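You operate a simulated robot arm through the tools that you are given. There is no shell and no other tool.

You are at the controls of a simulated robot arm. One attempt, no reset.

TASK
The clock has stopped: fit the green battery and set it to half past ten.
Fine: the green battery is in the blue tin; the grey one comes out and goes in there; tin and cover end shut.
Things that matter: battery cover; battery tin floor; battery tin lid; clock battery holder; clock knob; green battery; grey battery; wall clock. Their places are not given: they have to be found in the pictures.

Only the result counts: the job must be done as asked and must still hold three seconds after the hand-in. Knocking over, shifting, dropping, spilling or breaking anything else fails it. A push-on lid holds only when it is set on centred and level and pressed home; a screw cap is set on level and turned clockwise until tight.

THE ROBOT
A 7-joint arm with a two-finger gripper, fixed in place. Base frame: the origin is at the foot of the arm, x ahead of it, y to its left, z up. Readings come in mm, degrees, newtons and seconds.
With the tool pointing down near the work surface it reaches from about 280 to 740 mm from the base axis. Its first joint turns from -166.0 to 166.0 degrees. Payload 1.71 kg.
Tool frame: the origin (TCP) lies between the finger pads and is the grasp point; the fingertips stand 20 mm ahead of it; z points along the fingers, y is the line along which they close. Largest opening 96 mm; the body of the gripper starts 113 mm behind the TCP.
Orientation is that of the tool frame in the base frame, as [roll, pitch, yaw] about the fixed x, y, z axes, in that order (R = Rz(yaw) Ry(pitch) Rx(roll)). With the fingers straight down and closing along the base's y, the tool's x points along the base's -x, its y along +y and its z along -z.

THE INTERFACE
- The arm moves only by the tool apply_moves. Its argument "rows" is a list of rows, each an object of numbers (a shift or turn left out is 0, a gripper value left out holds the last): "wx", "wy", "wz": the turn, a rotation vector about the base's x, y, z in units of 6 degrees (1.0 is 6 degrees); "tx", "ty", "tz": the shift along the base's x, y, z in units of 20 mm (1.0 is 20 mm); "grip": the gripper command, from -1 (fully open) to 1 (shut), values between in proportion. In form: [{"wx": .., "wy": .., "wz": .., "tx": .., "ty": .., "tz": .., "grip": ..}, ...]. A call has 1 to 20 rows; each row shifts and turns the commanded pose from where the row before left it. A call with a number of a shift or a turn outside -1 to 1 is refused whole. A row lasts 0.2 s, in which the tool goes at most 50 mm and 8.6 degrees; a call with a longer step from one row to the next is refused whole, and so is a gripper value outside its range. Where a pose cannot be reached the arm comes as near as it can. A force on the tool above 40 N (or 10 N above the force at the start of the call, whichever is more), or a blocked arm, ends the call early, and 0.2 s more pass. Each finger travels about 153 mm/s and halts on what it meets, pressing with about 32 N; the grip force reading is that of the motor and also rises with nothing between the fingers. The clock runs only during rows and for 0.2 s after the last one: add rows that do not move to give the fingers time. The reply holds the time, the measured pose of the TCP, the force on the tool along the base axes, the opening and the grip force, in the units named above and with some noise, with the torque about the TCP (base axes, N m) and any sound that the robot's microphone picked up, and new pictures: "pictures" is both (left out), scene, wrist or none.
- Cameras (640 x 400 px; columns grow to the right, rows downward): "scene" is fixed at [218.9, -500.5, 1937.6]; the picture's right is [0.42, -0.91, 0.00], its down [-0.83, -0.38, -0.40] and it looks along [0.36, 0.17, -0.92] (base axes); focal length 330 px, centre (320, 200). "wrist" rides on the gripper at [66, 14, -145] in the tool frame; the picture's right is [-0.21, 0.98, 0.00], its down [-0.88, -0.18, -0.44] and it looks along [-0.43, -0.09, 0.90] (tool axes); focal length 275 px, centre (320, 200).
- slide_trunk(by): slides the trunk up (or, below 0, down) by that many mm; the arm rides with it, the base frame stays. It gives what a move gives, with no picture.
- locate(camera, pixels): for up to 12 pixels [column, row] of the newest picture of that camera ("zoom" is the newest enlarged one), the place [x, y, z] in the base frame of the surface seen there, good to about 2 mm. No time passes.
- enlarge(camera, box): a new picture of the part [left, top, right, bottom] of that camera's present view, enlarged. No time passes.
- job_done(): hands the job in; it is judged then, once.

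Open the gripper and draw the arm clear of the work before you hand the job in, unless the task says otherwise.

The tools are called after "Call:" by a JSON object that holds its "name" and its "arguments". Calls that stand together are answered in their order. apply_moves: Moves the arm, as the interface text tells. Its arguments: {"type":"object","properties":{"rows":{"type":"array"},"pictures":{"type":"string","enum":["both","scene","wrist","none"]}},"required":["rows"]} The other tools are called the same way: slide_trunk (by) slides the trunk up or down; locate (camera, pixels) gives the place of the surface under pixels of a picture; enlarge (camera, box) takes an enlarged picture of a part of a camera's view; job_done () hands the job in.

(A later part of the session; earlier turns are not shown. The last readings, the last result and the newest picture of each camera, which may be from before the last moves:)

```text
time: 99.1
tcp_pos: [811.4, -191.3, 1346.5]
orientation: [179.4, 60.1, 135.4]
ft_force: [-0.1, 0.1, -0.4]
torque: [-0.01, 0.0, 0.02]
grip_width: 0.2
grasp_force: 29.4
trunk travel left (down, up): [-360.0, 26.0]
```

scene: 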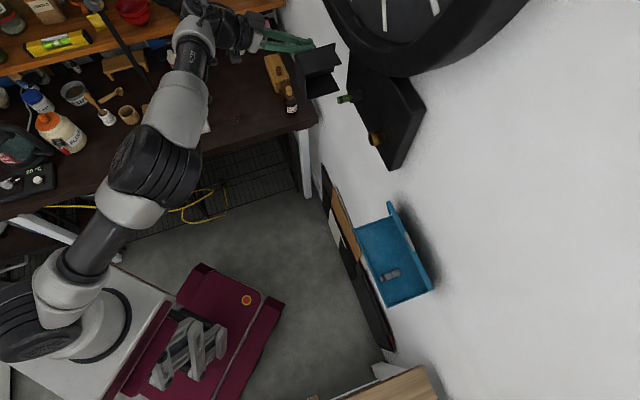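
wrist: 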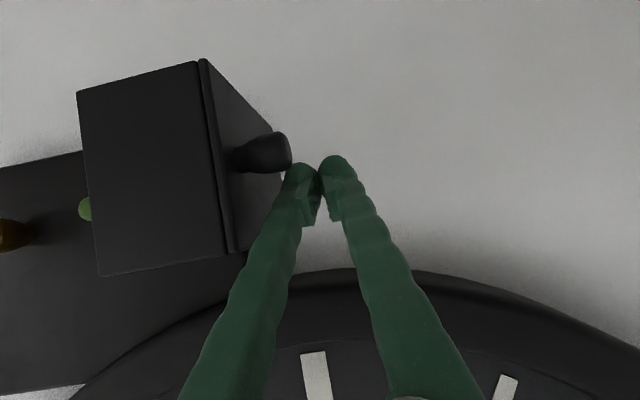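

Now push the cover's front towards −u along the closing arc, first half.

Call:
{"name": "apply_moves", "arguments": {"rows": [{"tx": -0.6, "ty": -0.67}, {"tx": -0.6, "ty": -0.67}, {"tx": -0.495, "ty": 0}, {"tx": -0.495, "ty": 0}, {"tx": -0.458, "ty": -0.122}, {"tx": -0.458, "ty": -0.122}, {"tx": -0.417, "ty": -0.24}, {"tx": -0.417, "ty": -0.24}, {}], "pictures": "both"}}

```text
time: 101.1
tcp_pos: [734.0, -235.4, 1346.7]
orientation: [179.4, 60.1, 135.3]
ft_force: [-0.7, -0.7, -0.5]
torque: [-0.03, 0.0, -0.01]
grip_width: 0.0
grasp_force: 29.4
trunk travel left (down, up): [-360.0, 26.0]
```

scene: 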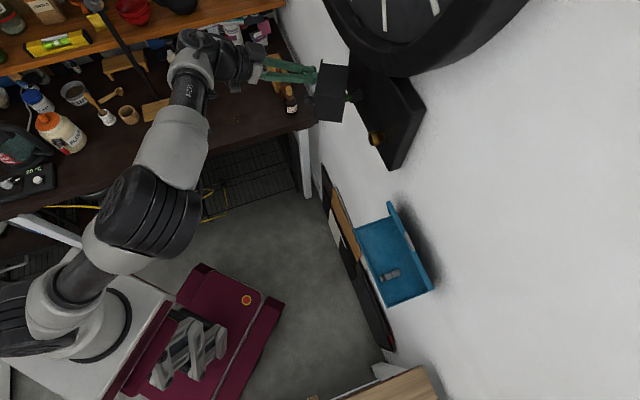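
wrist: 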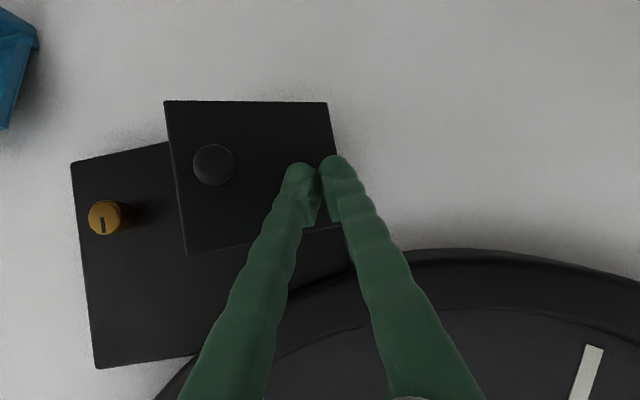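

The cover is back to ~30°. I continue the arc: moving right and forward to push it shut.

Call:
{"name": "apply_moves", "arguments": {"rows": [{"tx": -0.42, "ty": -0.37}, {"tx": -0.42, "ty": -0.37}, {"tx": -0.354, "ty": -0.53}, {"tx": -0.354, "ty": -0.53}, {"tx": -0.195, "ty": -0.51}, {"tx": -0.195, "ty": -0.51}, {}], "pictures": "both"}}

Call:
{"name": "enlarge", "arguments": {"camera": "scene", "box": [290, 35, 420, 165]}}

```text
time: 102.7
tcp_pos: [693.6, -289.2, 1347.2]
orientation: [179.4, 60.1, 135.5]
ft_force: [-5.5, 9.4, 0.1]
torque: [0.05, 0.02, 0.03]
grip_width: 6.1
grasp_force: 29.0
trunk travel left (down, up): [-360.0, 26.0]
```

scene: 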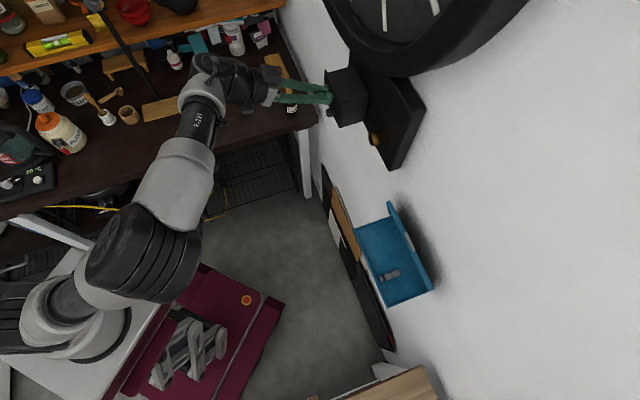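
wrist: 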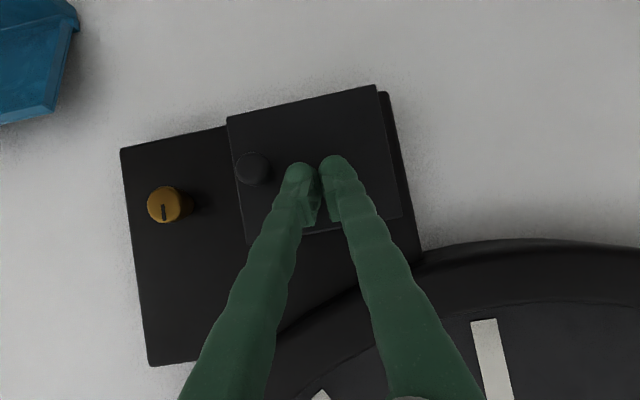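

```text
3.08 times, centred on (355, 100) of scene
```

zoom: 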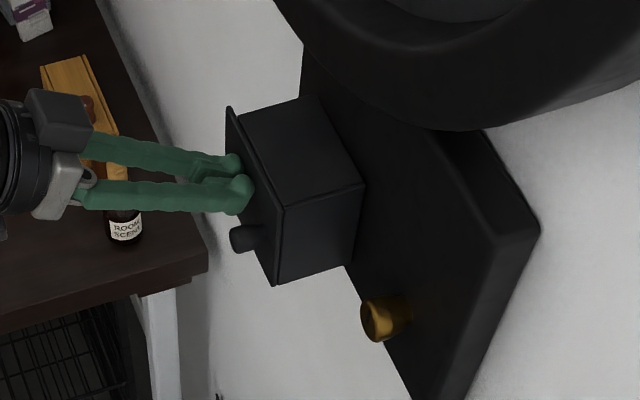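

The cover looks shut with ~10 N contact. I press 3 mm further to seat it and then check its corners.

Call:
{"name": "apply_moves", "arguments": {"rows": [{"tx": 0.1, "ty": -0.1}, {"tx": 0.05, "ty": -0.05}, {}], "pictures": "scene"}}

Call:
{"name": "enlarge", "arguments": {"camera": "scene", "box": [310, 55, 400, 135]}}

```text
time: 103.5
tcp_pos: [694.9, -290.0, 1346.1]
orientation: [179.4, 60.0, 135.5]
ft_force: [-24.3, 25.0, -10.0]
torque: [0.09, 0.21, -0.03]
grip_width: 6.2
grasp_force: 29.6
trunk travel left (down, up): [-360.0, 26.0]
```

scene: 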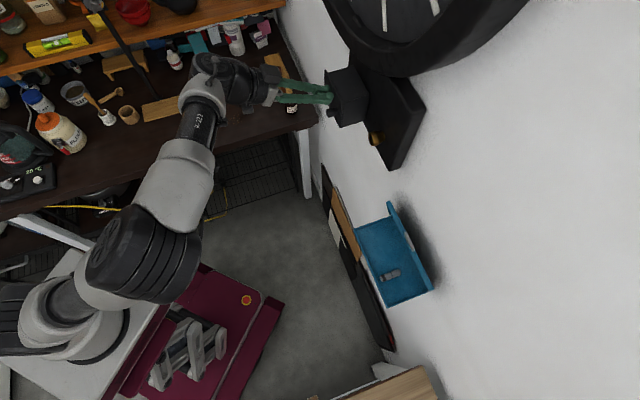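

```text
5.00 times, centred on (355, 95) of scene
```

zoom: 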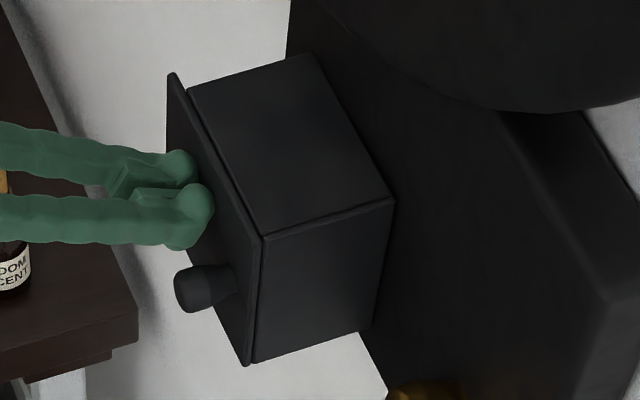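

35 N against a hard stop: the cover is shut. I verify with corner coordinates.

Call:
{"name": "locate", "arguments": {"camera": "zoom", "pixels": [[390, 195], [310, 58], [195, 90], [266, 232], [372, 320], [258, 355]]}}

Call:
{"name": "apply_moves", "arguments": {"rows": [{"tx": -0.3, "ty": 0.3}, {"tx": -0.7, "ty": 0.7}, {"tx": -0.7, "ty": 0.7}, {"tx": -0.7, "ty": 0.7}, {}], "pictures": "both"}}

```text
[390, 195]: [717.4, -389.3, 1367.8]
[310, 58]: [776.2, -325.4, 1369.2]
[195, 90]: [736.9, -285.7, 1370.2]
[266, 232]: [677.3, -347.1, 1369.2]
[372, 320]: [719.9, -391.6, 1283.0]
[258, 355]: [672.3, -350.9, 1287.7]
```

```text
time: 104.7
tcp_pos: [651.5, -246.3, 1344.5]
orientation: [179.5, 60.1, 135.4]
ft_force: [-0.5, -0.4, 0.2]
torque: [-0.04, 0.01, 0.02]
grip_width: 0.0
grasp_force: 29.6
trunk travel left (down, up): [-360.0, 26.0]
```

scene: 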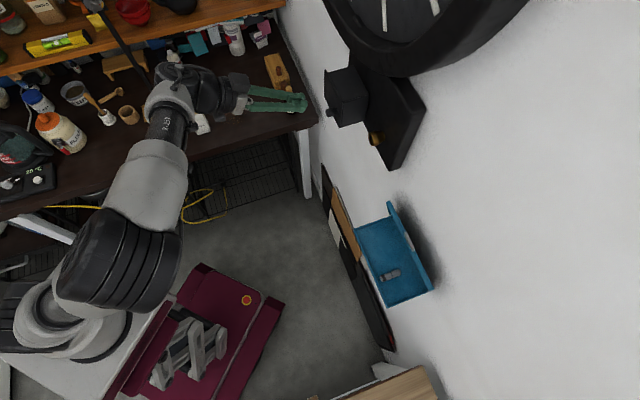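
wrist: 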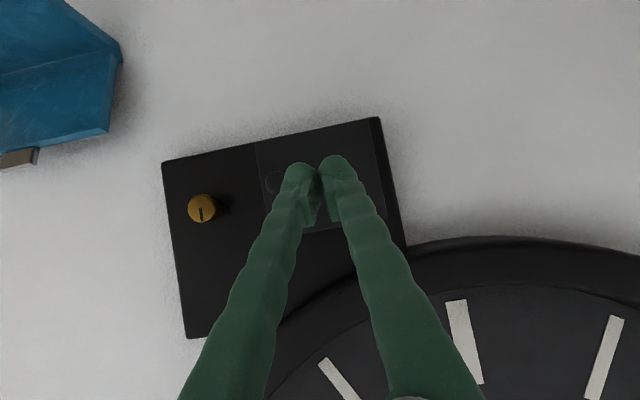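

Cover corners match the closed position (back edge at the plate, front at d≈723). Now I travel to the tin (u≈−130), pitching to 60°, to fold its lid down from behind.

Call:
{"name": "apply_moves", "arguments": {"rows": [{"tx": -0.817, "ty": -0.817, "tz": -0.12, "wx": 0.196, "wy": 0.196}, {"tx": -0.817, "ty": -0.817, "tz": -0.12, "wx": 0.196, "wy": 0.196}, {"tx": -0.817, "ty": -0.817, "tz": -0.12, "wx": 0.196, "wy": 0.196}, {"tx": -0.817, "ty": -0.817, "tz": -0.12, "wx": 0.196, "wy": 0.196}, {"tx": -0.817, "ty": -0.817, "tz": -0.12, "wx": 0.196, "wy": 0.196}, {"tx": -0.817, "ty": -0.817, "tz": -0.12, "wx": 0.196, "wy": 0.196}, {"tx": -0.817, "ty": -0.817, "tz": -0.12, "wx": 0.196, "wy": 0.196}, {"tx": -0.817, "ty": -0.817, "tz": -0.12, "wx": 0.196, "wy": 0.196}, {"tx": -0.817, "ty": -0.817, "tz": -0.12, "wx": 0.196, "wy": 0.196}, {"tx": -0.817, "ty": -0.817, "tz": -0.12, "wx": 0.196, "wy": 0.196}, {"tx": -0.817, "ty": -0.817, "tz": -0.12, "wx": 0.196, "wy": 0.196}, {"tx": -0.817, "ty": -0.817, "tz": -0.12, "wx": 0.196, "wy": 0.196}, {"tx": -0.817, "ty": -0.817, "tz": -0.12, "wx": 0.196, "wy": 0.196}, {"tx": -0.817, "ty": -0.817, "tz": -0.12, "wx": 0.196, "wy": 0.196}, {"tx": -0.817, "ty": -0.817, "tz": -0.12, "wx": 0.196, "wy": 0.196}, {"tx": -0.817, "ty": -0.817, "tz": -0.12, "wx": 0.196, "wy": 0.196}, {"tx": -0.817, "ty": -0.817, "tz": -0.12, "wx": 0.196, "wy": 0.196}, {"tx": -0.817, "ty": -0.817, "tz": -0.12, "wx": 0.196, "wy": 0.196}, {}], "pictures": "both"}}

```text
time: 108.7
tcp_pos: [356.8, -540.0, 1303.1]
orientation: [179.2, 30.1, 135.1]
ft_force: [-0.4, -0.7, 0.8]
torque: [-0.04, 0.0, -0.05]
grip_width: 0.3
grasp_force: 29.6
trunk travel left (down, up): [-360.0, 26.0]
```

scene: 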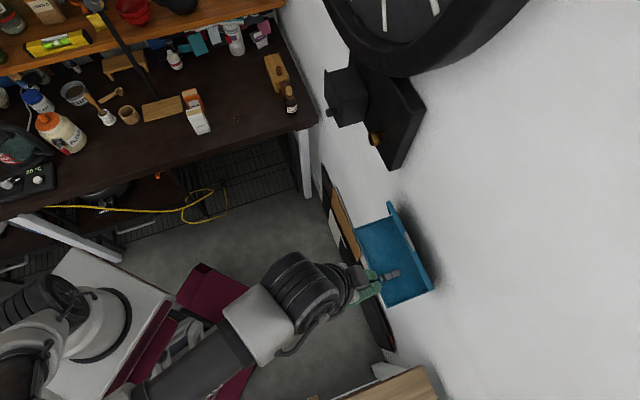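
wrist: 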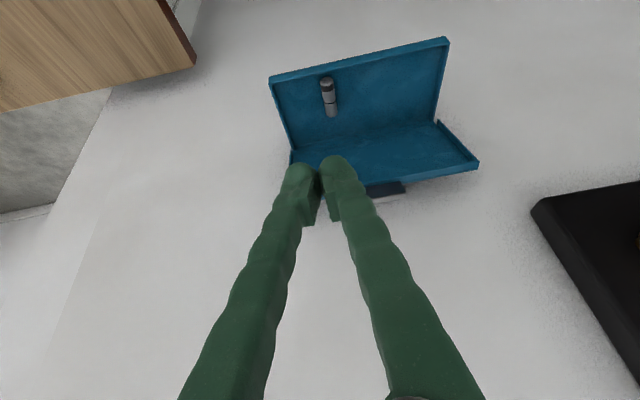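

Cover is shut and the grey battery lies in the tin. I locate the lid's free edge and tab to place the fingers behind it.

Call:
{"name": "locate", "arguments": {"camera": "wrist", "pixels": [[476, 162], [474, 166], [430, 176], [430, 173], [390, 187], [402, 187], [390, 193], [437, 122], [450, 145], [400, 150], [291, 160], [293, 150]]}}

Call:
{"name": "enlarge", "arguments": {"camera": "wrist", "box": [260, 100, 490, 230]}}

```text
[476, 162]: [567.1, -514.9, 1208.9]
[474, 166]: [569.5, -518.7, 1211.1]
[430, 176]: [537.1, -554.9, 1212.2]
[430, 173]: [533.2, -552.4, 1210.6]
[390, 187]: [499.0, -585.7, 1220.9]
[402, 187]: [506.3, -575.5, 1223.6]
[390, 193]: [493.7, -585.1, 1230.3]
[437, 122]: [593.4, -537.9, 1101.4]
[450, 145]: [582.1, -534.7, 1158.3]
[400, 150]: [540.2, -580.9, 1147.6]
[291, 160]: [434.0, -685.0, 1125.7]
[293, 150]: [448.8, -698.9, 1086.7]
```

```text
2.78 times, centred on (375, 165) of wrist
```

zoom: 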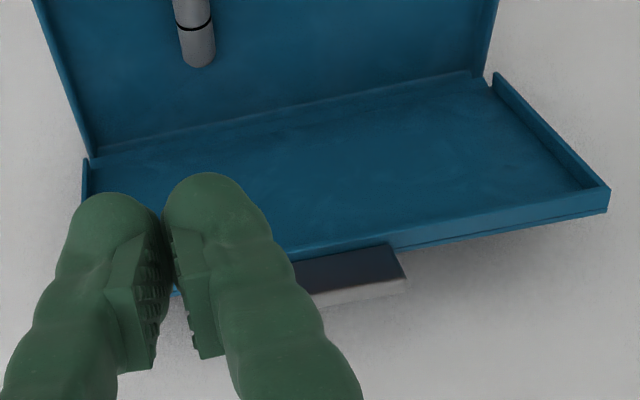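

Lid free edge is at d≈771, z≈1212 (≈74° open), tab top z≈1232. I move over the lid at z≈1290 to d≈788.

Call:
{"name": "apply_moves", "arguments": {"rows": [{"tx": 0.778, "ty": -0.778, "tz": -0.093}, {"tx": 0.778, "ty": -0.778, "tz": -0.093}, {"tx": 0.778, "ty": -0.778, "tz": -0.093}, {"tx": 0.778, "ty": -0.778, "tz": -0.093}, {"tx": 0.778, "ty": -0.778, "tz": -0.093}, {"tx": 0.778, "ty": -0.778, "tz": -0.093}, {"tx": 0.778, "ty": -0.778, "tz": -0.093}, {}, {}], "pictures": "both"}}

```text
time: 110.7
tcp_pos: [467.8, -649.5, 1289.2]
orientation: [179.2, 30.0, 135.1]
ft_force: [0.2, 1.4, 0.9]
torque: [0.02, -0.01, -0.01]
grip_width: 0.0
grasp_force: 29.8
trunk travel left (down, up): [-360.0, 26.0]
```

scene: 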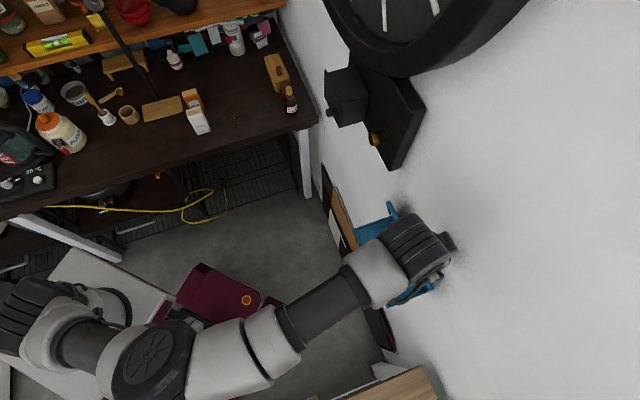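
wrist: 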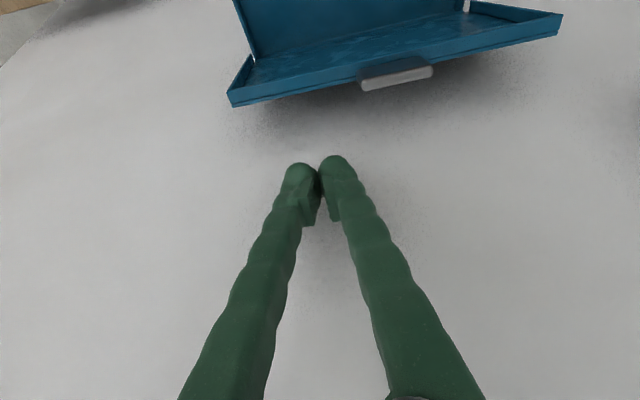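

Fingertips are beyond the lid edge (edge seen above them in the wrist view). Descend to z≈1222 behind the lid.

Call:
{"name": "apply_moves", "arguments": {"rows": [{"tz": -0.84}, {"tz": -0.84}, {"tz": -0.84}, {"tz": -0.84}, {}], "pictures": "wrist"}}

Call:
{"name": "locate", "arguments": {"camera": "wrist", "pixels": [[300, 165], [340, 160], [320, 150], [260, 110], [400, 90]]}}

```text
time: 111.9
tcp_pos: [464.6, -650.8, 1221.6]
orientation: [179.0, 30.1, 135.2]
ft_force: [-0.5, -0.9, 0.1]
torque: [0.04, 0.0, 0.02]
grip_width: 0.2
grasp_force: 30.0
trunk travel left (down, up): [-360.0, 26.0]
```

wrist: 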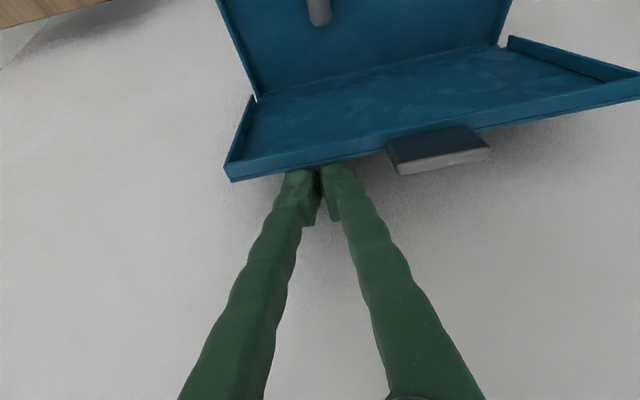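

```text
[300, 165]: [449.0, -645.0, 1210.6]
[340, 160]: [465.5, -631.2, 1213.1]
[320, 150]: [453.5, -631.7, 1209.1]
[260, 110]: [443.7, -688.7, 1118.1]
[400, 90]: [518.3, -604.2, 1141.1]
```

The fingertips are behind the lid edge. I pull toward the robot and down along the closing path, first part.

Call:
{"name": "apply_moves", "arguments": {"rows": [{"tx": -0.509, "ty": 0.509, "tz": -0.24}, {"tx": -0.509, "ty": 0.509, "tz": -0.24}, {"tx": -0.354, "ty": 0.354, "tz": -0.375}, {"tx": -0.354, "ty": 0.354, "tz": -0.375}, {"tx": -0.442, "ty": 0.442, "tz": -0.5}, {"tx": -0.442, "ty": 0.442, "tz": -0.5}, {}], "pictures": "both"}}

```text
time: 113.5
tcp_pos: [412.5, -596.9, 1176.7]
orientation: [179.1, 30.1, 135.0]
ft_force: [0.0, 0.3, -0.1]
torque: [-0.03, 0.01, 0.0]
grip_width: 0.0
grasp_force: 29.7
trunk travel left (down, up): [-360.0, 26.0]
```

scene: 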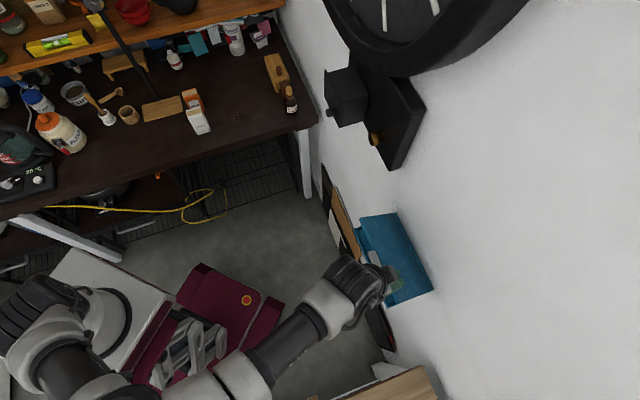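
wrist: 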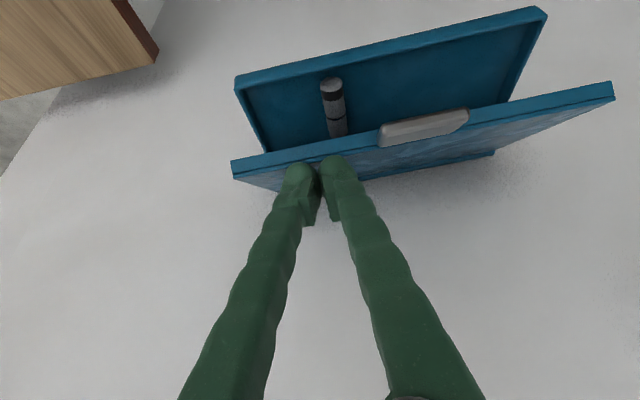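

The lid is at ~40° and following. I continue pressing down along the arc.

Call:
{"name": "apply_moves", "arguments": {"rows": [{"tx": -0.15, "ty": 0.15, "tz": -0.67}, {"tx": -0.15, "ty": 0.15, "tz": -0.67}, {"tx": -0.05, "ty": 0.05, "tz": -0.5}, {"tx": -0.05, "ty": 0.05, "tz": -0.5}, {}], "pictures": "both"}}

```text
time: 114.7
tcp_pos: [406.7, -588.1, 1130.6]
orientation: [179.1, 30.1, 135.1]
ft_force: [0.0, -0.3, 0.1]
torque: [0.0, 0.0, -0.06]
grip_width: 0.0
grasp_force: 29.6
trunk travel left (down, up): [-360.0, 26.0]
```

scene: 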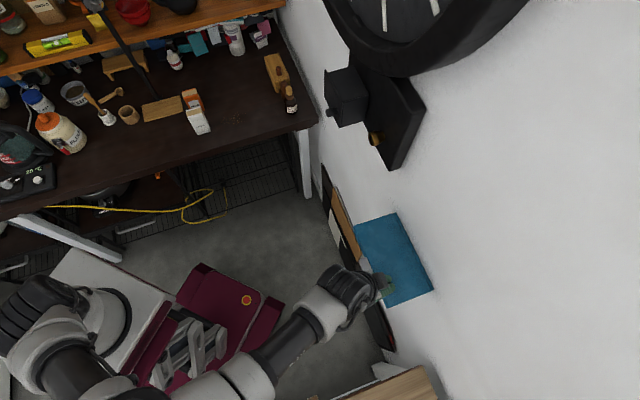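
wrist: 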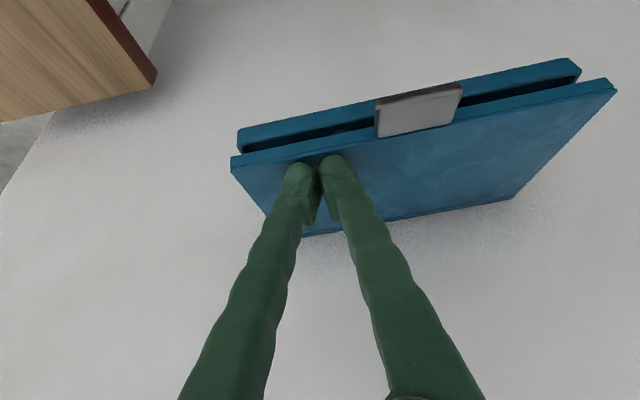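

Almost closed. I press down further in small steps until firm contact.

Call:
{"name": "apply_moves", "arguments": {"rows": [{"tz": -0.25}, {"tz": -0.2}, {"tz": -0.1}, {}], "pictures": "wrist"}}

```text
time: 115.7
tcp_pos: [405.6, -588.1, 1120.7]
orientation: [179.2, 29.9, 135.1]
ft_force: [-1.4, 0.3, -1.3]
torque: [-0.01, 0.0, 0.0]
grip_width: 0.0
grasp_force: 29.4
trunk travel left (down, up): [-360.0, 26.0]
```

wrist: 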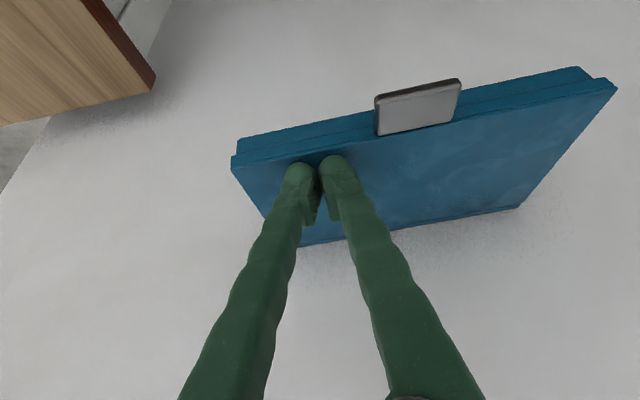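

The lid appears flush. I move to the tab's centre (u≈−72) and press down there once more to be sure.

Call:
{"name": "apply_moves", "arguments": {"rows": [{"tz": 0.6}, {"tx": 0.685, "ty": 0.685}, {"tx": 0.685, "ty": 0.685}, {"tx": 0.685, "ty": 0.685}, {"tz": -0.55}, {"tz": -0.15}, {"tz": -0.1}, {}], "pictures": "wrist"}}

```text
time: 117.5
tcp_pos: [446.0, -547.8, 1118.7]
orientation: [179.1, 30.2, 135.1]
ft_force: [-1.5, -4.3, 17.7]
torque: [-0.13, 0.0, -0.09]
grip_width: 6.1
grasp_force: 30.0
trunk travel left (down, up): [-360.0, 26.0]
```

wrist: 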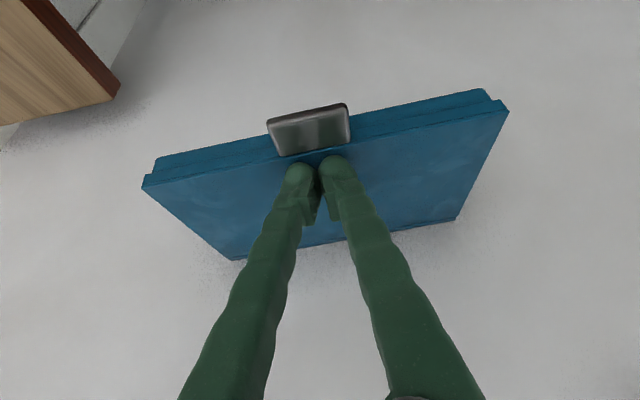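

17.7 N on a hard stop: the tin is shut. I withdraw upward and back, then verify the lid height.

Call:
{"name": "apply_moves", "arguments": {"rows": [{"tz": 0.8}, {"tz": 0.8}, {"tx": -0.6, "ty": 0.6, "tz": 0.6}, {"tx": -0.7, "ty": 0.7, "tz": 0.6}, {"tx": -0.7, "ty": 0.7, "tz": 0.6}, {}], "pictures": "both"}}

Call:
{"name": "enlarge", "arguments": {"camera": "wrist", "box": [100, 20, 500, 270]}}

```text
time: 118.9
tcp_pos: [408.4, -506.9, 1184.8]
orientation: [179.1, 30.0, 135.1]
ft_force: [-0.4, -0.2, 0.2]
torque: [0.02, 0.02, 0.03]
grip_width: 0.0
grasp_force: 29.9
trunk travel left (down, up): [-360.0, 26.0]
```

scene: 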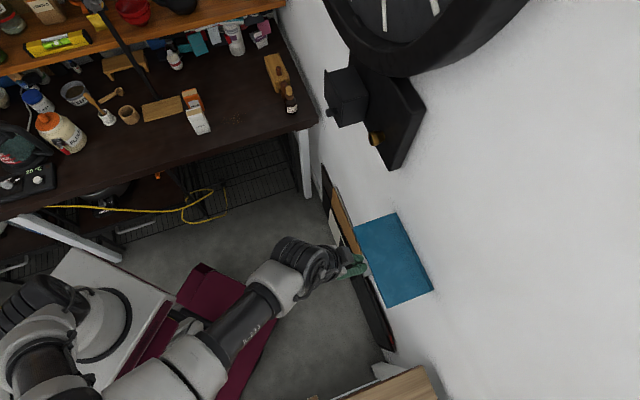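
wrist: 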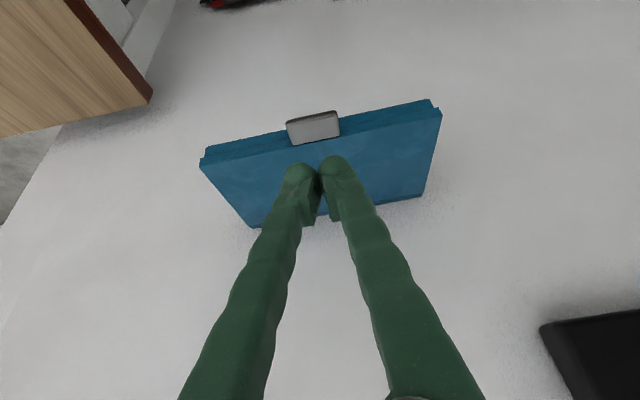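

```text
1.60 times, centred on (300, 145) of wrist
```

zoom: 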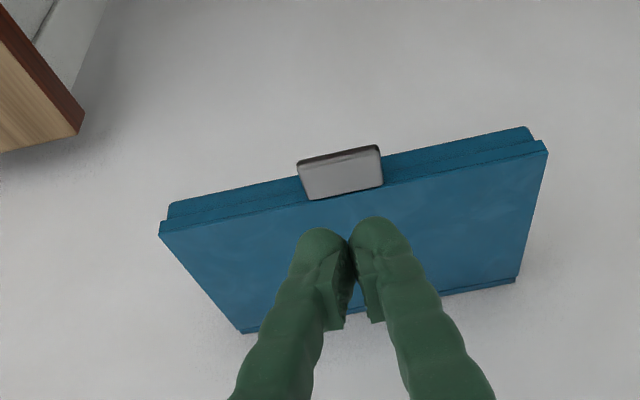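

Checking the lid's level with several scene points.

Call:
{"name": "locate", "arguments": {"camera": "scene", "pixels": [[358, 227], [375, 245], [390, 298], [395, 215], [425, 285], [385, 250], [372, 80], [345, 90], [328, 112]]}}

Call:
{"name": "locate", "arguments": {"camera": "wrist", "pixels": [[205, 165], [285, 150], [430, 115], [430, 130], [370, 160], [310, 132]]}}

```text
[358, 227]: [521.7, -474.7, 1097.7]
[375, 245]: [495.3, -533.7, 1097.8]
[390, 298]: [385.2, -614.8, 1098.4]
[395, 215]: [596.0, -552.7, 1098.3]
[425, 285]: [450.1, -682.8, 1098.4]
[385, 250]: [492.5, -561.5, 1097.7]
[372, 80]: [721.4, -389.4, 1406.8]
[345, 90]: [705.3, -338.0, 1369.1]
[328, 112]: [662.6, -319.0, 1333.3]
```

```text
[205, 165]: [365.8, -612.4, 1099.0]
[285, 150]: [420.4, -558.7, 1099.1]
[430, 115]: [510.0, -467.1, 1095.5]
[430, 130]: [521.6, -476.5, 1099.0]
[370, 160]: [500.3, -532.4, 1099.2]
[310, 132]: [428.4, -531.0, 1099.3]
```

The lid is level at z≈1099 everywhere and the cover is shut. Next is the knob: I move to in front of it (u≈150), then lower the trunk to allow a horizontal tool.

Call:
{"name": "apply_moves", "arguments": {"rows": [{"tx": -0.5, "ty": 0.5, "tz": 0.8}, {"tx": -0.5, "ty": 0.5, "tz": 0.8}, {"tx": 0.55, "ty": 0.8, "tz": 0.9}, {"tx": 0.55, "ty": 0.8, "tz": 0.9}, {"tx": 0.55, "ty": 0.8, "tz": 0.9}, {"tx": 0.55, "ty": 0.8, "tz": 0.9}, {"tx": 0.55, "ty": 0.8, "tz": 0.9}, {"tx": 0.55, "ty": 0.8, "tz": 0.9}, {"tx": 0.55, "ty": 0.8, "tz": 0.9}, {"tx": 0.55, "ty": 0.8, "tz": 0.9}, {"tx": 0.55, "ty": 0.8, "tz": 0.9}, {"tx": 0.55, "ty": 0.8, "tz": 0.9}, {}], "pictures": "wrist"}}

Call:
{"name": "slide_trunk", "arguments": {"by": -285}}

```text
time: 121.7
tcp_pos: [498.0, -325.8, 1397.5]
orientation: [179.4, 30.1, 135.1]
ft_force: [-0.2, 0.3, -0.1]
torque: [0.04, -0.04, 0.02]
grip_width: 0.0
grasp_force: 29.5
trunk travel left (down, up): [-360.0, 26.0]
```

wrist: 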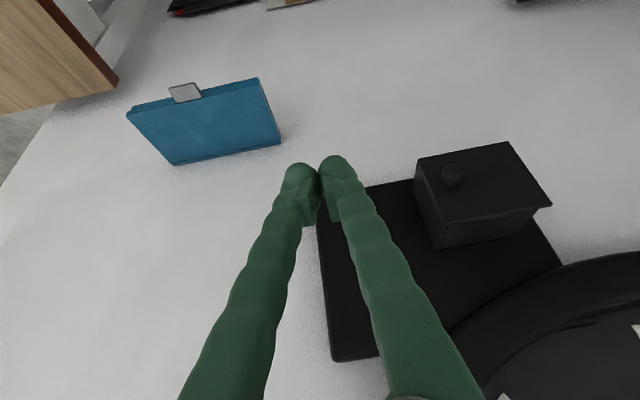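

```text
time: 124.6
tcp_pos: [498.7, -325.1, 1111.0]
orientation: [179.1, 30.0, 135.0]
ft_force: [-0.1, 0.3, -0.1]
torque: [0.0, 0.03, 0.0]
grip_width: 0.0
grasp_force: 29.8
trunk travel left (down, up): [-75.0, 311.0]
```

Trunk lowered. Now raise to z≈1327 while levelling the tool to horizontal facing the wall, and open the fingers.

Call:
{"name": "apply_moves", "arguments": {"rows": [{"tx": 0.168, "ty": -0.009, "tz": 0.9, "wx": -0.589, "wy": -0.589}, {"tx": 0.168, "ty": -0.009, "tz": 0.9, "wx": -0.589, "wy": -0.589}, {"tx": 0.168, "ty": -0.009, "tz": 0.9, "wx": -0.589, "wy": -0.589}, {"tx": 0.168, "ty": -0.009, "tz": 0.9, "wx": -0.589, "wy": -0.589}, {"tx": 0.168, "ty": -0.009, "tz": 0.9, "wx": -0.589, "wy": -0.589}, {"tx": 0.168, "ty": -0.009, "tz": 0.9, "wx": -0.589, "wy": -0.589}, {"tx": 0.168, "ty": -0.009, "tz": 0.9, "wx": -0.589, "wy": -0.589}, {"tx": 0.168, "ty": -0.009, "tz": 0.9, "wx": -0.589, "wy": -0.589}, {"tx": 0.168, "ty": -0.009, "tz": 0.9, "wx": -0.589, "wy": -0.589}, {"tx": 0.168, "ty": -0.009, "tz": 0.9, "wx": -0.589, "wy": -0.589}, {"tx": 0.168, "ty": -0.009, "tz": 0.9, "wx": -0.589, "wy": -0.589}, {"tx": 0.168, "ty": -0.009, "tz": 0.9, "wx": -0.589, "wy": -0.589, "grip": 0.1}, {"grip": 0.1}, {}], "pictures": "both"}}

```text
time: 125.6
tcp_pos: [501.0, -326.2, 1181.1]
orientation: [178.7, 48.9, 135.0]
ft_force: [-0.6, 0.7, -0.8]
torque: [-0.02, 0.02, -0.05]
grip_width: 0.0
grasp_force: 29.6
trunk travel left (down, up): [-75.0, 311.0]
stopped in row 4: the arm was blocked; the commanded pose is now the measured one
```

scene: 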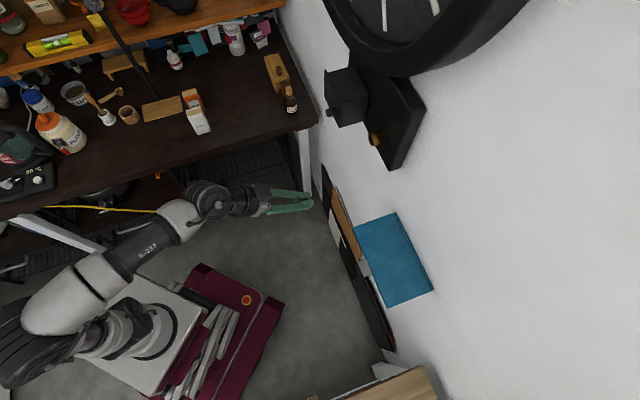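
wrist: 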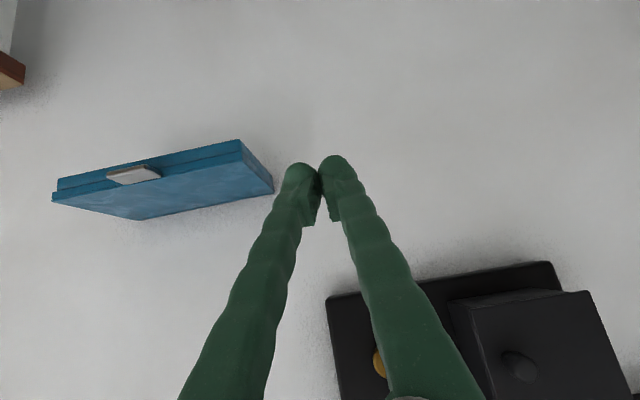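

Blocked by a wrist limit at this low point; I first raise and go outward without tilting, then level the tool.

Call:
{"name": "apply_moves", "arguments": {"rows": [{"wx": 0.4, "wy": 0.4, "tz": 0.5, "grip": 1}, {"tz": 0.9, "tx": 0.3, "ty": -0.2}, {"tz": 0.9, "tx": 0.3, "ty": -0.2}, {"tz": 0.9, "tx": 0.3, "ty": -0.2}, {"tz": 0.9, "tx": 0.3, "ty": -0.2}, {"tz": 0.9, "tx": 0.3, "ty": -0.2}, {"tz": 0.9, "tx": 0.3, "ty": -0.2}, {"tz": 0.9, "tx": 0.3, "ty": -0.2}, {"tz": 0.9, "tx": 0.3, "ty": -0.2}, {}], "pictures": "none"}}

```text
time: 125.9
tcp_pos: [484.1, -331.3, 1195.2]
orientation: [177.7, 48.3, 133.7]
ft_force: [0.2, 0.5, 0.0]
torque: [0.02, -0.02, 0.02]
grip_width: 0.0
grasp_force: 29.6
trunk travel left (down, up): [-75.0, 311.0]
stopped in row 1: the arm was blocked; the commanded pose is now the measured one
```

Still at the limit; I tilt back down first to free the joint.

Call:
{"name": "apply_moves", "arguments": {"rows": [{"wx": 0.3, "wy": 0.3}, {"wx": 0.5, "wy": 0.5}, {"wx": 0.5, "wy": 0.5}, {}], "pictures": "scene"}}

```text
time: 126.2
tcp_pos: [475.2, -334.0, 1201.9]
orientation: [176.9, 48.0, 133.0]
ft_force: [-0.6, 0.2, 0.2]
torque: [0.03, 0.02, 0.01]
grip_width: 0.0
grasp_force: 29.4
trunk travel left (down, up): [-75.0, 311.0]
stopped in row 1: the arm was blocked; the commanded pose is now the measured one
```

scene: 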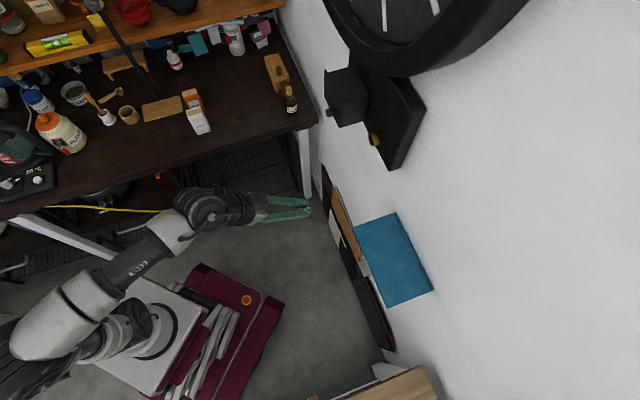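

I give it a still row to settle and look at the readings.

Call:
{"name": "apply_moves", "arguments": {"rows": [{}], "pictures": "none"}}

Call:
{"name": "apply_moves", "arguments": {"rows": [{"tx": -0.2, "ty": 0.1, "tz": -0.3, "wx": 0.4, "wy": 0.4}, {"tx": -0.2, "ty": 0.1, "tz": -0.3, "wx": 0.4, "wy": 0.4}, {}], "pictures": "none"}}

```text
time: 126.6
tcp_pos: [452.8, -338.8, 1214.0]
orientation: [175.6, 48.8, 131.8]
ft_force: [0.1, -0.1, 0.2]
torque: [0.06, -0.01, 0.06]
grip_width: 0.0
grasp_force: 29.5
trunk travel left (down, up): [-75.0, 311.0]
stopped in row 1: the arm was blocked; the commanded pose is now the measured one
```

```text
time: 127.4
tcp_pos: [451.8, -332.4, 1197.9]
orientation: [176.6, 41.9, 132.7]
ft_force: [0.9, 0.1, 0.1]
torque: [-0.03, 0.05, -0.05]
grip_width: 0.0
grasp_force: 29.7
trunk travel left (down, up): [-75.0, 311.0]
```

Freed. I now go outward and up with pitch ~48° (extending the arm) before levelling.

Call:
{"name": "apply_moves", "arguments": {"rows": [{"tx": 0.67, "ty": -0.09, "tz": 0.825, "wx": -0.036, "wy": 0.039}, {"tx": 0.67, "ty": -0.09, "tz": 0.825, "wx": -0.036, "wy": 0.039}, {"tx": 0.67, "ty": -0.09, "tz": 0.825, "wx": -0.036, "wy": 0.039}, {"tx": 0.67, "ty": -0.09, "tz": 0.825, "wx": -0.036, "wy": 0.039}, {"tx": 0.67, "ty": -0.09, "tz": 0.825, "wx": -0.036, "wy": 0.039}, {"tx": 0.67, "ty": -0.09, "tz": 0.825, "wx": -0.036, "wy": 0.039}, {"tx": 0.67, "ty": -0.09, "tz": 0.825, "wx": -0.036, "wy": 0.039}, {"tx": 0.67, "ty": -0.09, "tz": 0.825, "wx": -0.036, "wy": 0.039}, {}], "pictures": "both"}}

```text
time: 127.8
tcp_pos: [448.1, -338.8, 1225.5]
orientation: [175.6, 42.6, 131.9]
ft_force: [-1.0, -0.2, -0.6]
torque: [0.04, -0.03, 0.09]
grip_width: 0.0
grasp_force: 29.3
trunk travel left (down, up): [-75.0, 311.0]
stopped in row 2: the arm was blocked; the commanded pose is now the measured one
```

scene: 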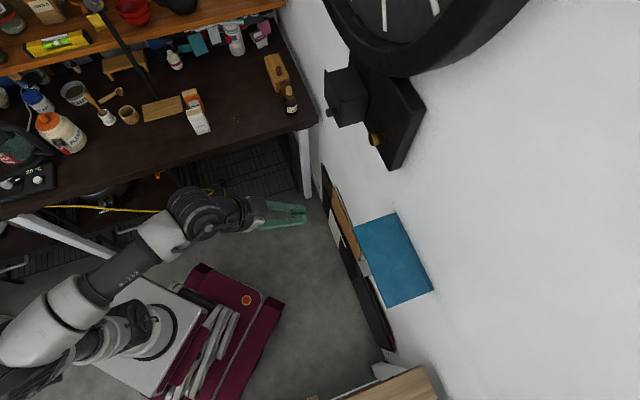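
wrist: 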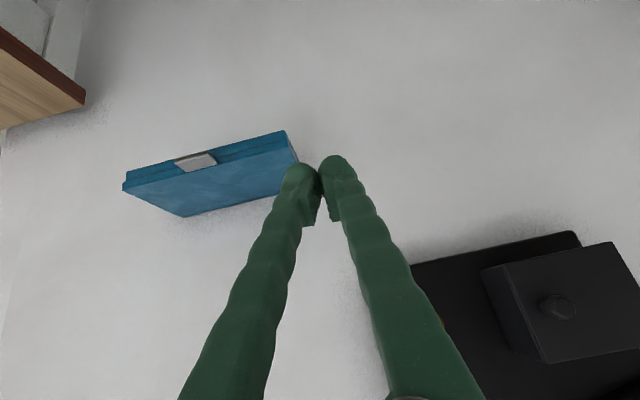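

Something really blocks a link. I inspect the elbow region in the scene's lower-left corner.

Call:
{"name": "enlarge", "arguments": {"camera": "scene", "box": [0, 240, 220, 400]}}

Call:
{"name": "locate", "arguments": {"camera": "scene", "pixels": [[10, 375], [30, 365], [30, 340], [60, 310], [90, 285], [130, 262], [165, 235], [95, 350], [70, 352], [45, 378], [10, 390], [130, 330]]}}

```text
2.50 times, centred on (110, 320) of scene
```

zoom: 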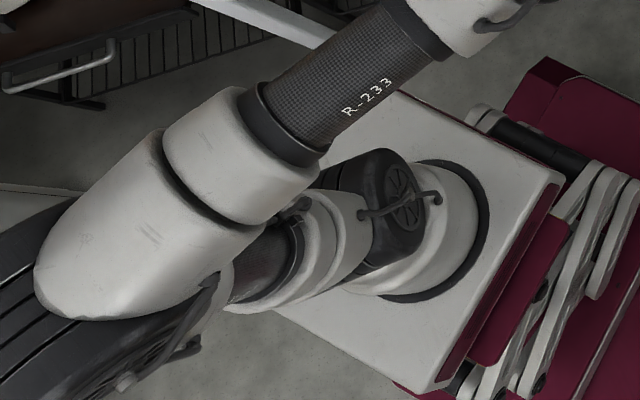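

```text
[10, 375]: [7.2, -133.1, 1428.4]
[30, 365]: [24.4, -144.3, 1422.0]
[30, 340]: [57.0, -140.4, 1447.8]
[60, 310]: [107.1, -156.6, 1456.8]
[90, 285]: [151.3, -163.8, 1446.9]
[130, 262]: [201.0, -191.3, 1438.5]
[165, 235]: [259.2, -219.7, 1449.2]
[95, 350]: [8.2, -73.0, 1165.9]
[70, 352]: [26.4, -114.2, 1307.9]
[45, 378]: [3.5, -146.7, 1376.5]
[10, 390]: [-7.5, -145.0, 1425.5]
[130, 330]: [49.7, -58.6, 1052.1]
```

The upper arm stands nearly vertical (a singular posture). I raise the trunk 150 mm so the arm works lower and more stretched relative to its shoulder.

Call:
{"name": "slide_trunk", "arguments": {"by": 150}}

Call:
{"name": "apply_moves", "arguments": {"rows": [{"tx": 0.1, "ty": 0.1, "tz": -0.6, "wx": 0.3, "wy": 0.3}, {"tx": 0.1, "ty": 0.1, "tz": -0.6, "wx": 0.3, "wy": 0.3}, {"tx": 0.2, "ty": 0, "tz": -0.6, "wx": 0.3, "wy": 0.3}, {"tx": 0.3, "ty": -0.1, "tz": -0.6, "wx": 0.2, "wy": 0.2}, {"tx": 0.4, "ty": -0.2, "tz": -0.6, "wx": 0.2, "wy": 0.2}, {}], "pictures": "none"}}

```text
time: 128.7
tcp_pos: [433.4, -339.7, 1292.9]
orientation: [174.9, 43.5, 131.4]
ft_force: [0.2, 0.7, 0.7]
torque: [0.0, -0.02, 0.07]
grip_width: 0.0
grasp_force: 29.7
trunk travel left (down, up): [-133.0, 252.0]
stopped: the arm was blocked; the commanded pose is now the measured one
```

```text
time: 129.4
tcp_pos: [424.2, -342.9, 1275.5]
orientation: [174.5, 38.8, 130.9]
ft_force: [0.1, -1.1, 0.2]
torque: [0.04, -0.05, 0.02]
grip_width: 0.2
grasp_force: 29.4
trunk travel left (down, up): [-133.0, 252.0]
stopped in row 3: the arm was blocked; the commanded pose is now the measured one
```

I check whether the drift settles if no motion is commanded.

Call:
{"name": "apply_moves", "arguments": {"rows": [{}, {}, {}], "pictures": "none"}}

Call:
{"name": "apply_moves", "arguments": {"rows": [{}, {}, {}], "pictures": "scene"}}

```text
time: 130.2
tcp_pos: [430.8, -340.3, 1274.3]
orientation: [174.8, 38.7, 131.3]
ft_force: [0.6, 1.1, 0.7]
torque: [0.03, 0.01, -0.02]
grip_width: 0.2
grasp_force: 29.6
trunk travel left (down, up): [-133.0, 252.0]
```

```text
time: 131.0
tcp_pos: [430.4, -340.2, 1274.5]
orientation: [174.8, 38.7, 131.5]
ft_force: [0.0, 0.1, 0.4]
torque: [-0.03, 0.0, -0.03]
grip_width: 0.0
grasp_force: 29.4
trunk travel left (down, up): [-133.0, 252.0]
```

scene: 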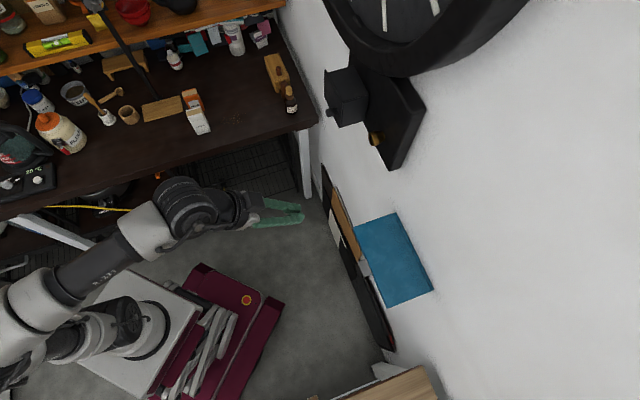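

At rest it is stable; outward motion is what blocks. I tilt to 60° while going down and inwards (the earlier good posture), then raise the trunk.

Call:
{"name": "apply_moves", "arguments": {"rows": [{"tx": -0.05, "ty": 0.1, "tz": -0.4, "wx": 0.25, "wy": 0.25}, {"tx": -0.05, "ty": 0.1, "tz": -0.4, "wx": 0.25, "wy": 0.25}, {"tx": -0.05, "ty": 0.1, "tz": -0.4, "wx": 0.25, "wy": 0.25}, {"tx": -0.05, "ty": 0.1, "tz": -0.4, "wx": 0.25, "wy": 0.25}, {"tx": -0.05, "ty": 0.1, "tz": -0.4, "wx": 0.25, "wy": 0.25}, {"tx": -0.05, "ty": 0.1, "tz": -0.4, "wx": 0.2, "wy": 0.2}, {}], "pictures": "none"}}

```text
time: 131.3
tcp_pos: [405.3, -343.7, 1282.0]
orientation: [173.7, 38.5, 130.4]
ft_force: [-0.5, -0.1, 0.0]
torque: [0.06, -0.05, 0.01]
grip_width: 0.2
grasp_force: 29.5
trunk travel left (down, up): [-133.0, 252.0]
stopped in row 1: the arm was blocked; the commanded pose is now the measured one
```

The arm seems to jump to another IK branch when commanded. I try very small single-axis steps to find which are accepted.

Call:
{"name": "apply_moves", "arguments": {"rows": [{}, {"tz": -0.1}, {"tz": -0.1}, {}], "pictures": "none"}}

Call:
{"name": "apply_moves", "arguments": {"rows": [{}, {"tx": -0.1, "ty": -0.1}, {"tx": -0.1, "ty": -0.1}, {}], "pictures": "none"}}

```text
time: 132.3
tcp_pos: [416.4, -342.4, 1274.6]
orientation: [174.3, 38.3, 131.1]
ft_force: [0.5, -0.3, -0.4]
torque: [-0.02, 0.03, -0.08]
grip_width: 0.2
grasp_force: 29.4
trunk travel left (down, up): [-133.0, 252.0]
```

```text
time: 133.3
tcp_pos: [409.1, -348.2, 1276.0]
orientation: [174.2, 38.4, 131.0]
ft_force: [-0.4, -0.2, 0.7]
torque: [-0.01, 0.01, -0.02]
grip_width: 0.0
grasp_force: 29.5
trunk travel left (down, up): [-133.0, 252.0]
```

Small steps work. I move in −u and downward with moderate steps to leave the bad posture.

Call:
{"name": "apply_moves", "arguments": {"rows": [{"tx": -0.2, "ty": -0.2, "tz": -0.2}, {"tx": -0.2, "ty": -0.2, "tz": -0.2}, {"tx": -0.2, "ty": -0.2, "tz": -0.2}, {"tx": -0.2, "ty": -0.2, "tz": -0.2}, {"tx": -0.2, "ty": -0.2, "tz": -0.2}, {"tx": -0.2, "ty": -0.2, "tz": -0.2}, {}], "pictures": "none"}}

```text
time: 134.9
tcp_pos: [384.8, -371.4, 1250.0]
orientation: [174.2, 38.4, 131.0]
ft_force: [-0.2, -0.8, -0.6]
torque: [0.0, 0.0, -0.02]
grip_width: 0.1
grasp_force: 29.7
trunk travel left (down, up): [-133.0, 252.0]
```

That works. Now tilt toward 60° while descending a bit more.

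Call:
{"name": "apply_moves", "arguments": {"rows": [{"tz": -0.3, "wx": 0.2, "wy": 0.2}, {"tz": -0.3, "wx": 0.2, "wy": 0.2}, {"tz": -0.3, "wx": 0.2, "wy": 0.2}, {"tz": -0.3, "wx": 0.2, "wy": 0.2}, {"tz": -0.3, "wx": 0.2, "wy": 0.2}, {}], "pictures": "scene"}}

```text
time: 136.3
tcp_pos: [383.3, -371.6, 1217.1]
orientation: [174.7, 29.5, 131.3]
ft_force: [-0.6, -0.8, -0.2]
torque: [0.0, -0.02, -0.01]
grip_width: 0.2
grasp_force: 29.9
trunk travel left (down, up): [-133.0, 252.0]
```

scene: 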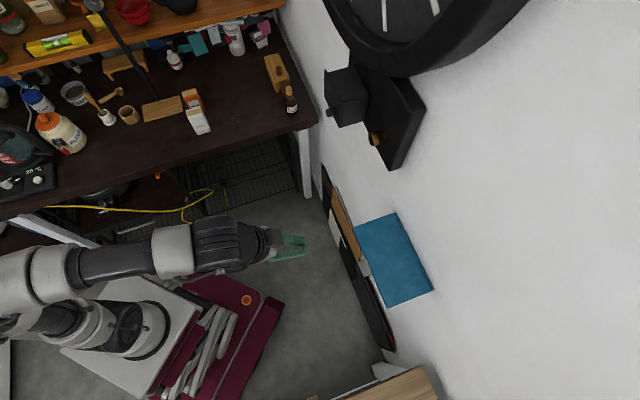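

Free at p≈60°. Now raise the trunk 220 mm (back to the high setting used before).

Call:
{"name": "slide_trunk", "arguments": {"by": 220}}

```text
time: 138.6
tcp_pos: [384.3, -372.4, 1437.8]
orientation: [174.7, 29.6, 131.2]
ft_force: [-0.1, 0.0, 0.3]
torque: [-0.03, -0.01, 0.01]
grip_width: 0.0
grasp_force: 29.3
trunk travel left (down, up): [-353.0, 32.0]
```

Travel out to in front of the knob (d≈660, u≈150, z≈1345) at 60° pitch, straightening the orientation.

Call:
{"name": "apply_moves", "arguments": {"rows": [{"tx": 0.787, "ty": 0.05, "tz": -0.3875, "wx": -0.042, "wy": 0.048, "wz": 0.0164}, {"tx": 0.787, "ty": 0.05, "tz": -0.3875, "wx": -0.042, "wy": 0.048, "wz": 0.0164}, {"tx": 0.787, "ty": 0.05, "tz": -0.3875, "wx": -0.042, "wy": 0.048, "wz": 0.0164}, {"tx": 0.787, "ty": 0.05, "tz": -0.3875, "wx": -0.042, "wy": 0.048, "wz": 0.0164}, {"tx": 0.787, "ty": 0.05, "tz": -0.3875, "wx": -0.042, "wy": 0.048, "wz": 0.0164}, {"tx": 0.787, "ty": 0.05, "tz": -0.3875, "wx": -0.042, "wy": 0.048, "wz": 0.0164}, {"tx": 0.787, "ty": 0.05, "tz": -0.3875, "wx": -0.042, "wy": 0.048, "wz": 0.0164}, {"tx": 0.787, "ty": 0.05, "tz": -0.3875, "wx": -0.042, "wy": 0.048, "wz": 0.0164}, {"tx": 0.787, "ty": 0.05, "tz": -0.3875, "wx": -0.042, "wy": 0.048, "wz": 0.0164}, {"tx": 0.787, "ty": 0.05, "tz": -0.3875, "wx": -0.042, "wy": 0.048, "wz": 0.0164}, {"tx": 0.787, "ty": 0.05, "tz": -0.3875, "wx": -0.042, "wy": 0.048, "wz": 0.0164}, {"tx": 0.787, "ty": 0.05, "tz": -0.3875, "wx": -0.042, "wy": 0.048, "wz": 0.0164}, {}], "pictures": "both"}}

```text
time: 141.4
tcp_pos: [571.6, -357.0, 1344.5]
orientation: [-180.0, 29.5, 135.1]
ft_force: [-0.5, -0.3, 0.1]
torque: [0.05, -0.01, 0.01]
grip_width: 0.0
grasp_force: 29.6
trunk travel left (down, up): [-353.0, 32.0]
```

scene: 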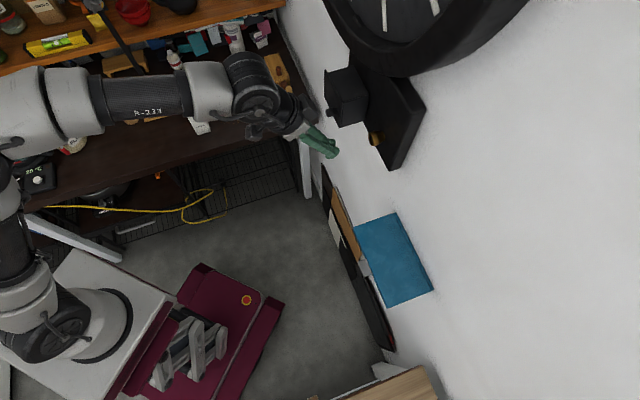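
wrist: 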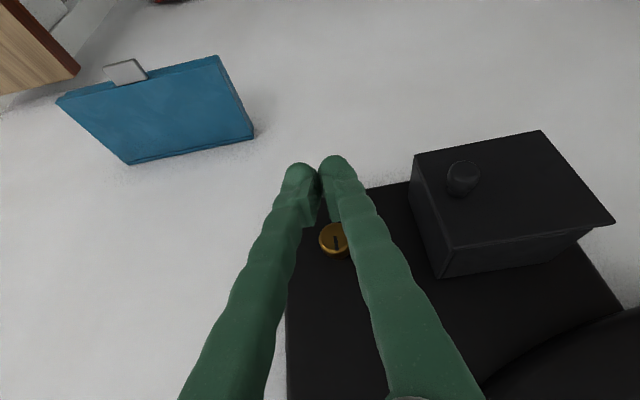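

Now the elbow is on the other side and the orientation is exact. I level the tool by 30° while moving to d≈690, z≈1330.

Call:
{"name": "apply_moves", "arguments": {"rows": [{"tx": 0.118, "ty": -0.118, "tz": -0.07, "wx": -0.354, "wy": -0.354}, {"tx": 0.118, "ty": -0.118, "tz": -0.07, "wx": -0.354, "wy": -0.354}, {"tx": 0.118, "ty": -0.118, "tz": -0.07, "wx": -0.354, "wy": -0.354}, {"tx": 0.118, "ty": -0.118, "tz": -0.07, "wx": -0.354, "wy": -0.354}, {"tx": 0.118, "ty": -0.118, "tz": -0.07, "wx": -0.354, "wy": -0.354}, {"tx": 0.118, "ty": -0.118, "tz": -0.07, "wx": -0.354, "wy": -0.354}, {"tx": 0.118, "ty": -0.118, "tz": -0.07, "wx": -0.354, "wy": -0.354}, {"tx": 0.118, "ty": -0.118, "tz": -0.07, "wx": -0.354, "wy": -0.354}, {"tx": 0.118, "ty": -0.118, "tz": -0.07, "wx": -0.354, "wy": -0.354}, {"tx": 0.118, "ty": -0.118, "tz": -0.07, "wx": -0.354, "wy": -0.354}, {}], "pictures": "none"}}

Call:
{"name": "apply_moves", "arguments": {"rows": [{"tx": 0.07, "ty": -0.07, "wx": -0.354, "wy": -0.354}, {"tx": 0.07, "ty": -0.07, "wx": -0.354, "wy": -0.354}, {"tx": 0.07, "ty": -0.07, "wx": -0.354, "wy": -0.354}, {"tx": 0.07, "ty": -0.07, "wx": -0.354, "wy": -0.354}, {"tx": 0.07, "ty": -0.07, "wx": -0.354, "wy": -0.354}, {}], "pictures": "both"}}

```text
time: 143.8
tcp_pos: [595.2, -378.9, 1329.7]
orientation: [-179.9, 59.5, 135.2]
ft_force: [-0.4, -0.4, -0.4]
torque: [0.02, 0.01, 0.03]
grip_width: 0.0
grasp_force: 29.9
trunk travel left (down, up): [-353.0, 32.0]
```

```text
time: 145.2
tcp_pos: [601.0, -387.6, 1330.7]
orientation: [-179.8, 74.4, 135.3]
ft_force: [-0.2, -0.6, 0.9]
torque: [0.0, 0.02, 0.02]
grip_width: 0.3
grasp_force: 28.7
trunk travel left (down, up): [-353.0, 32.0]
```

scene: 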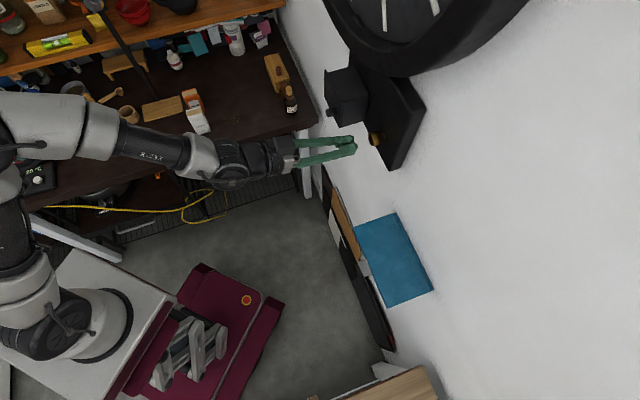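
wrist: 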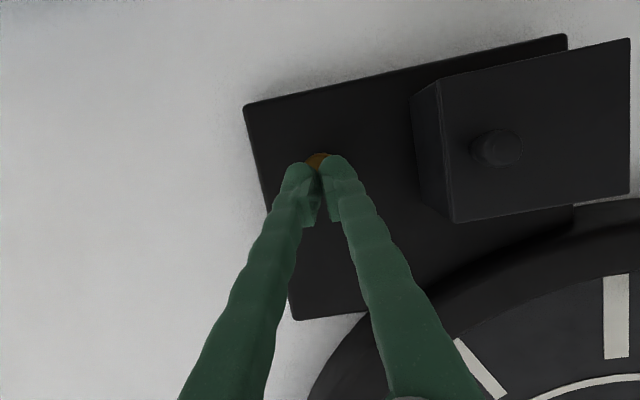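

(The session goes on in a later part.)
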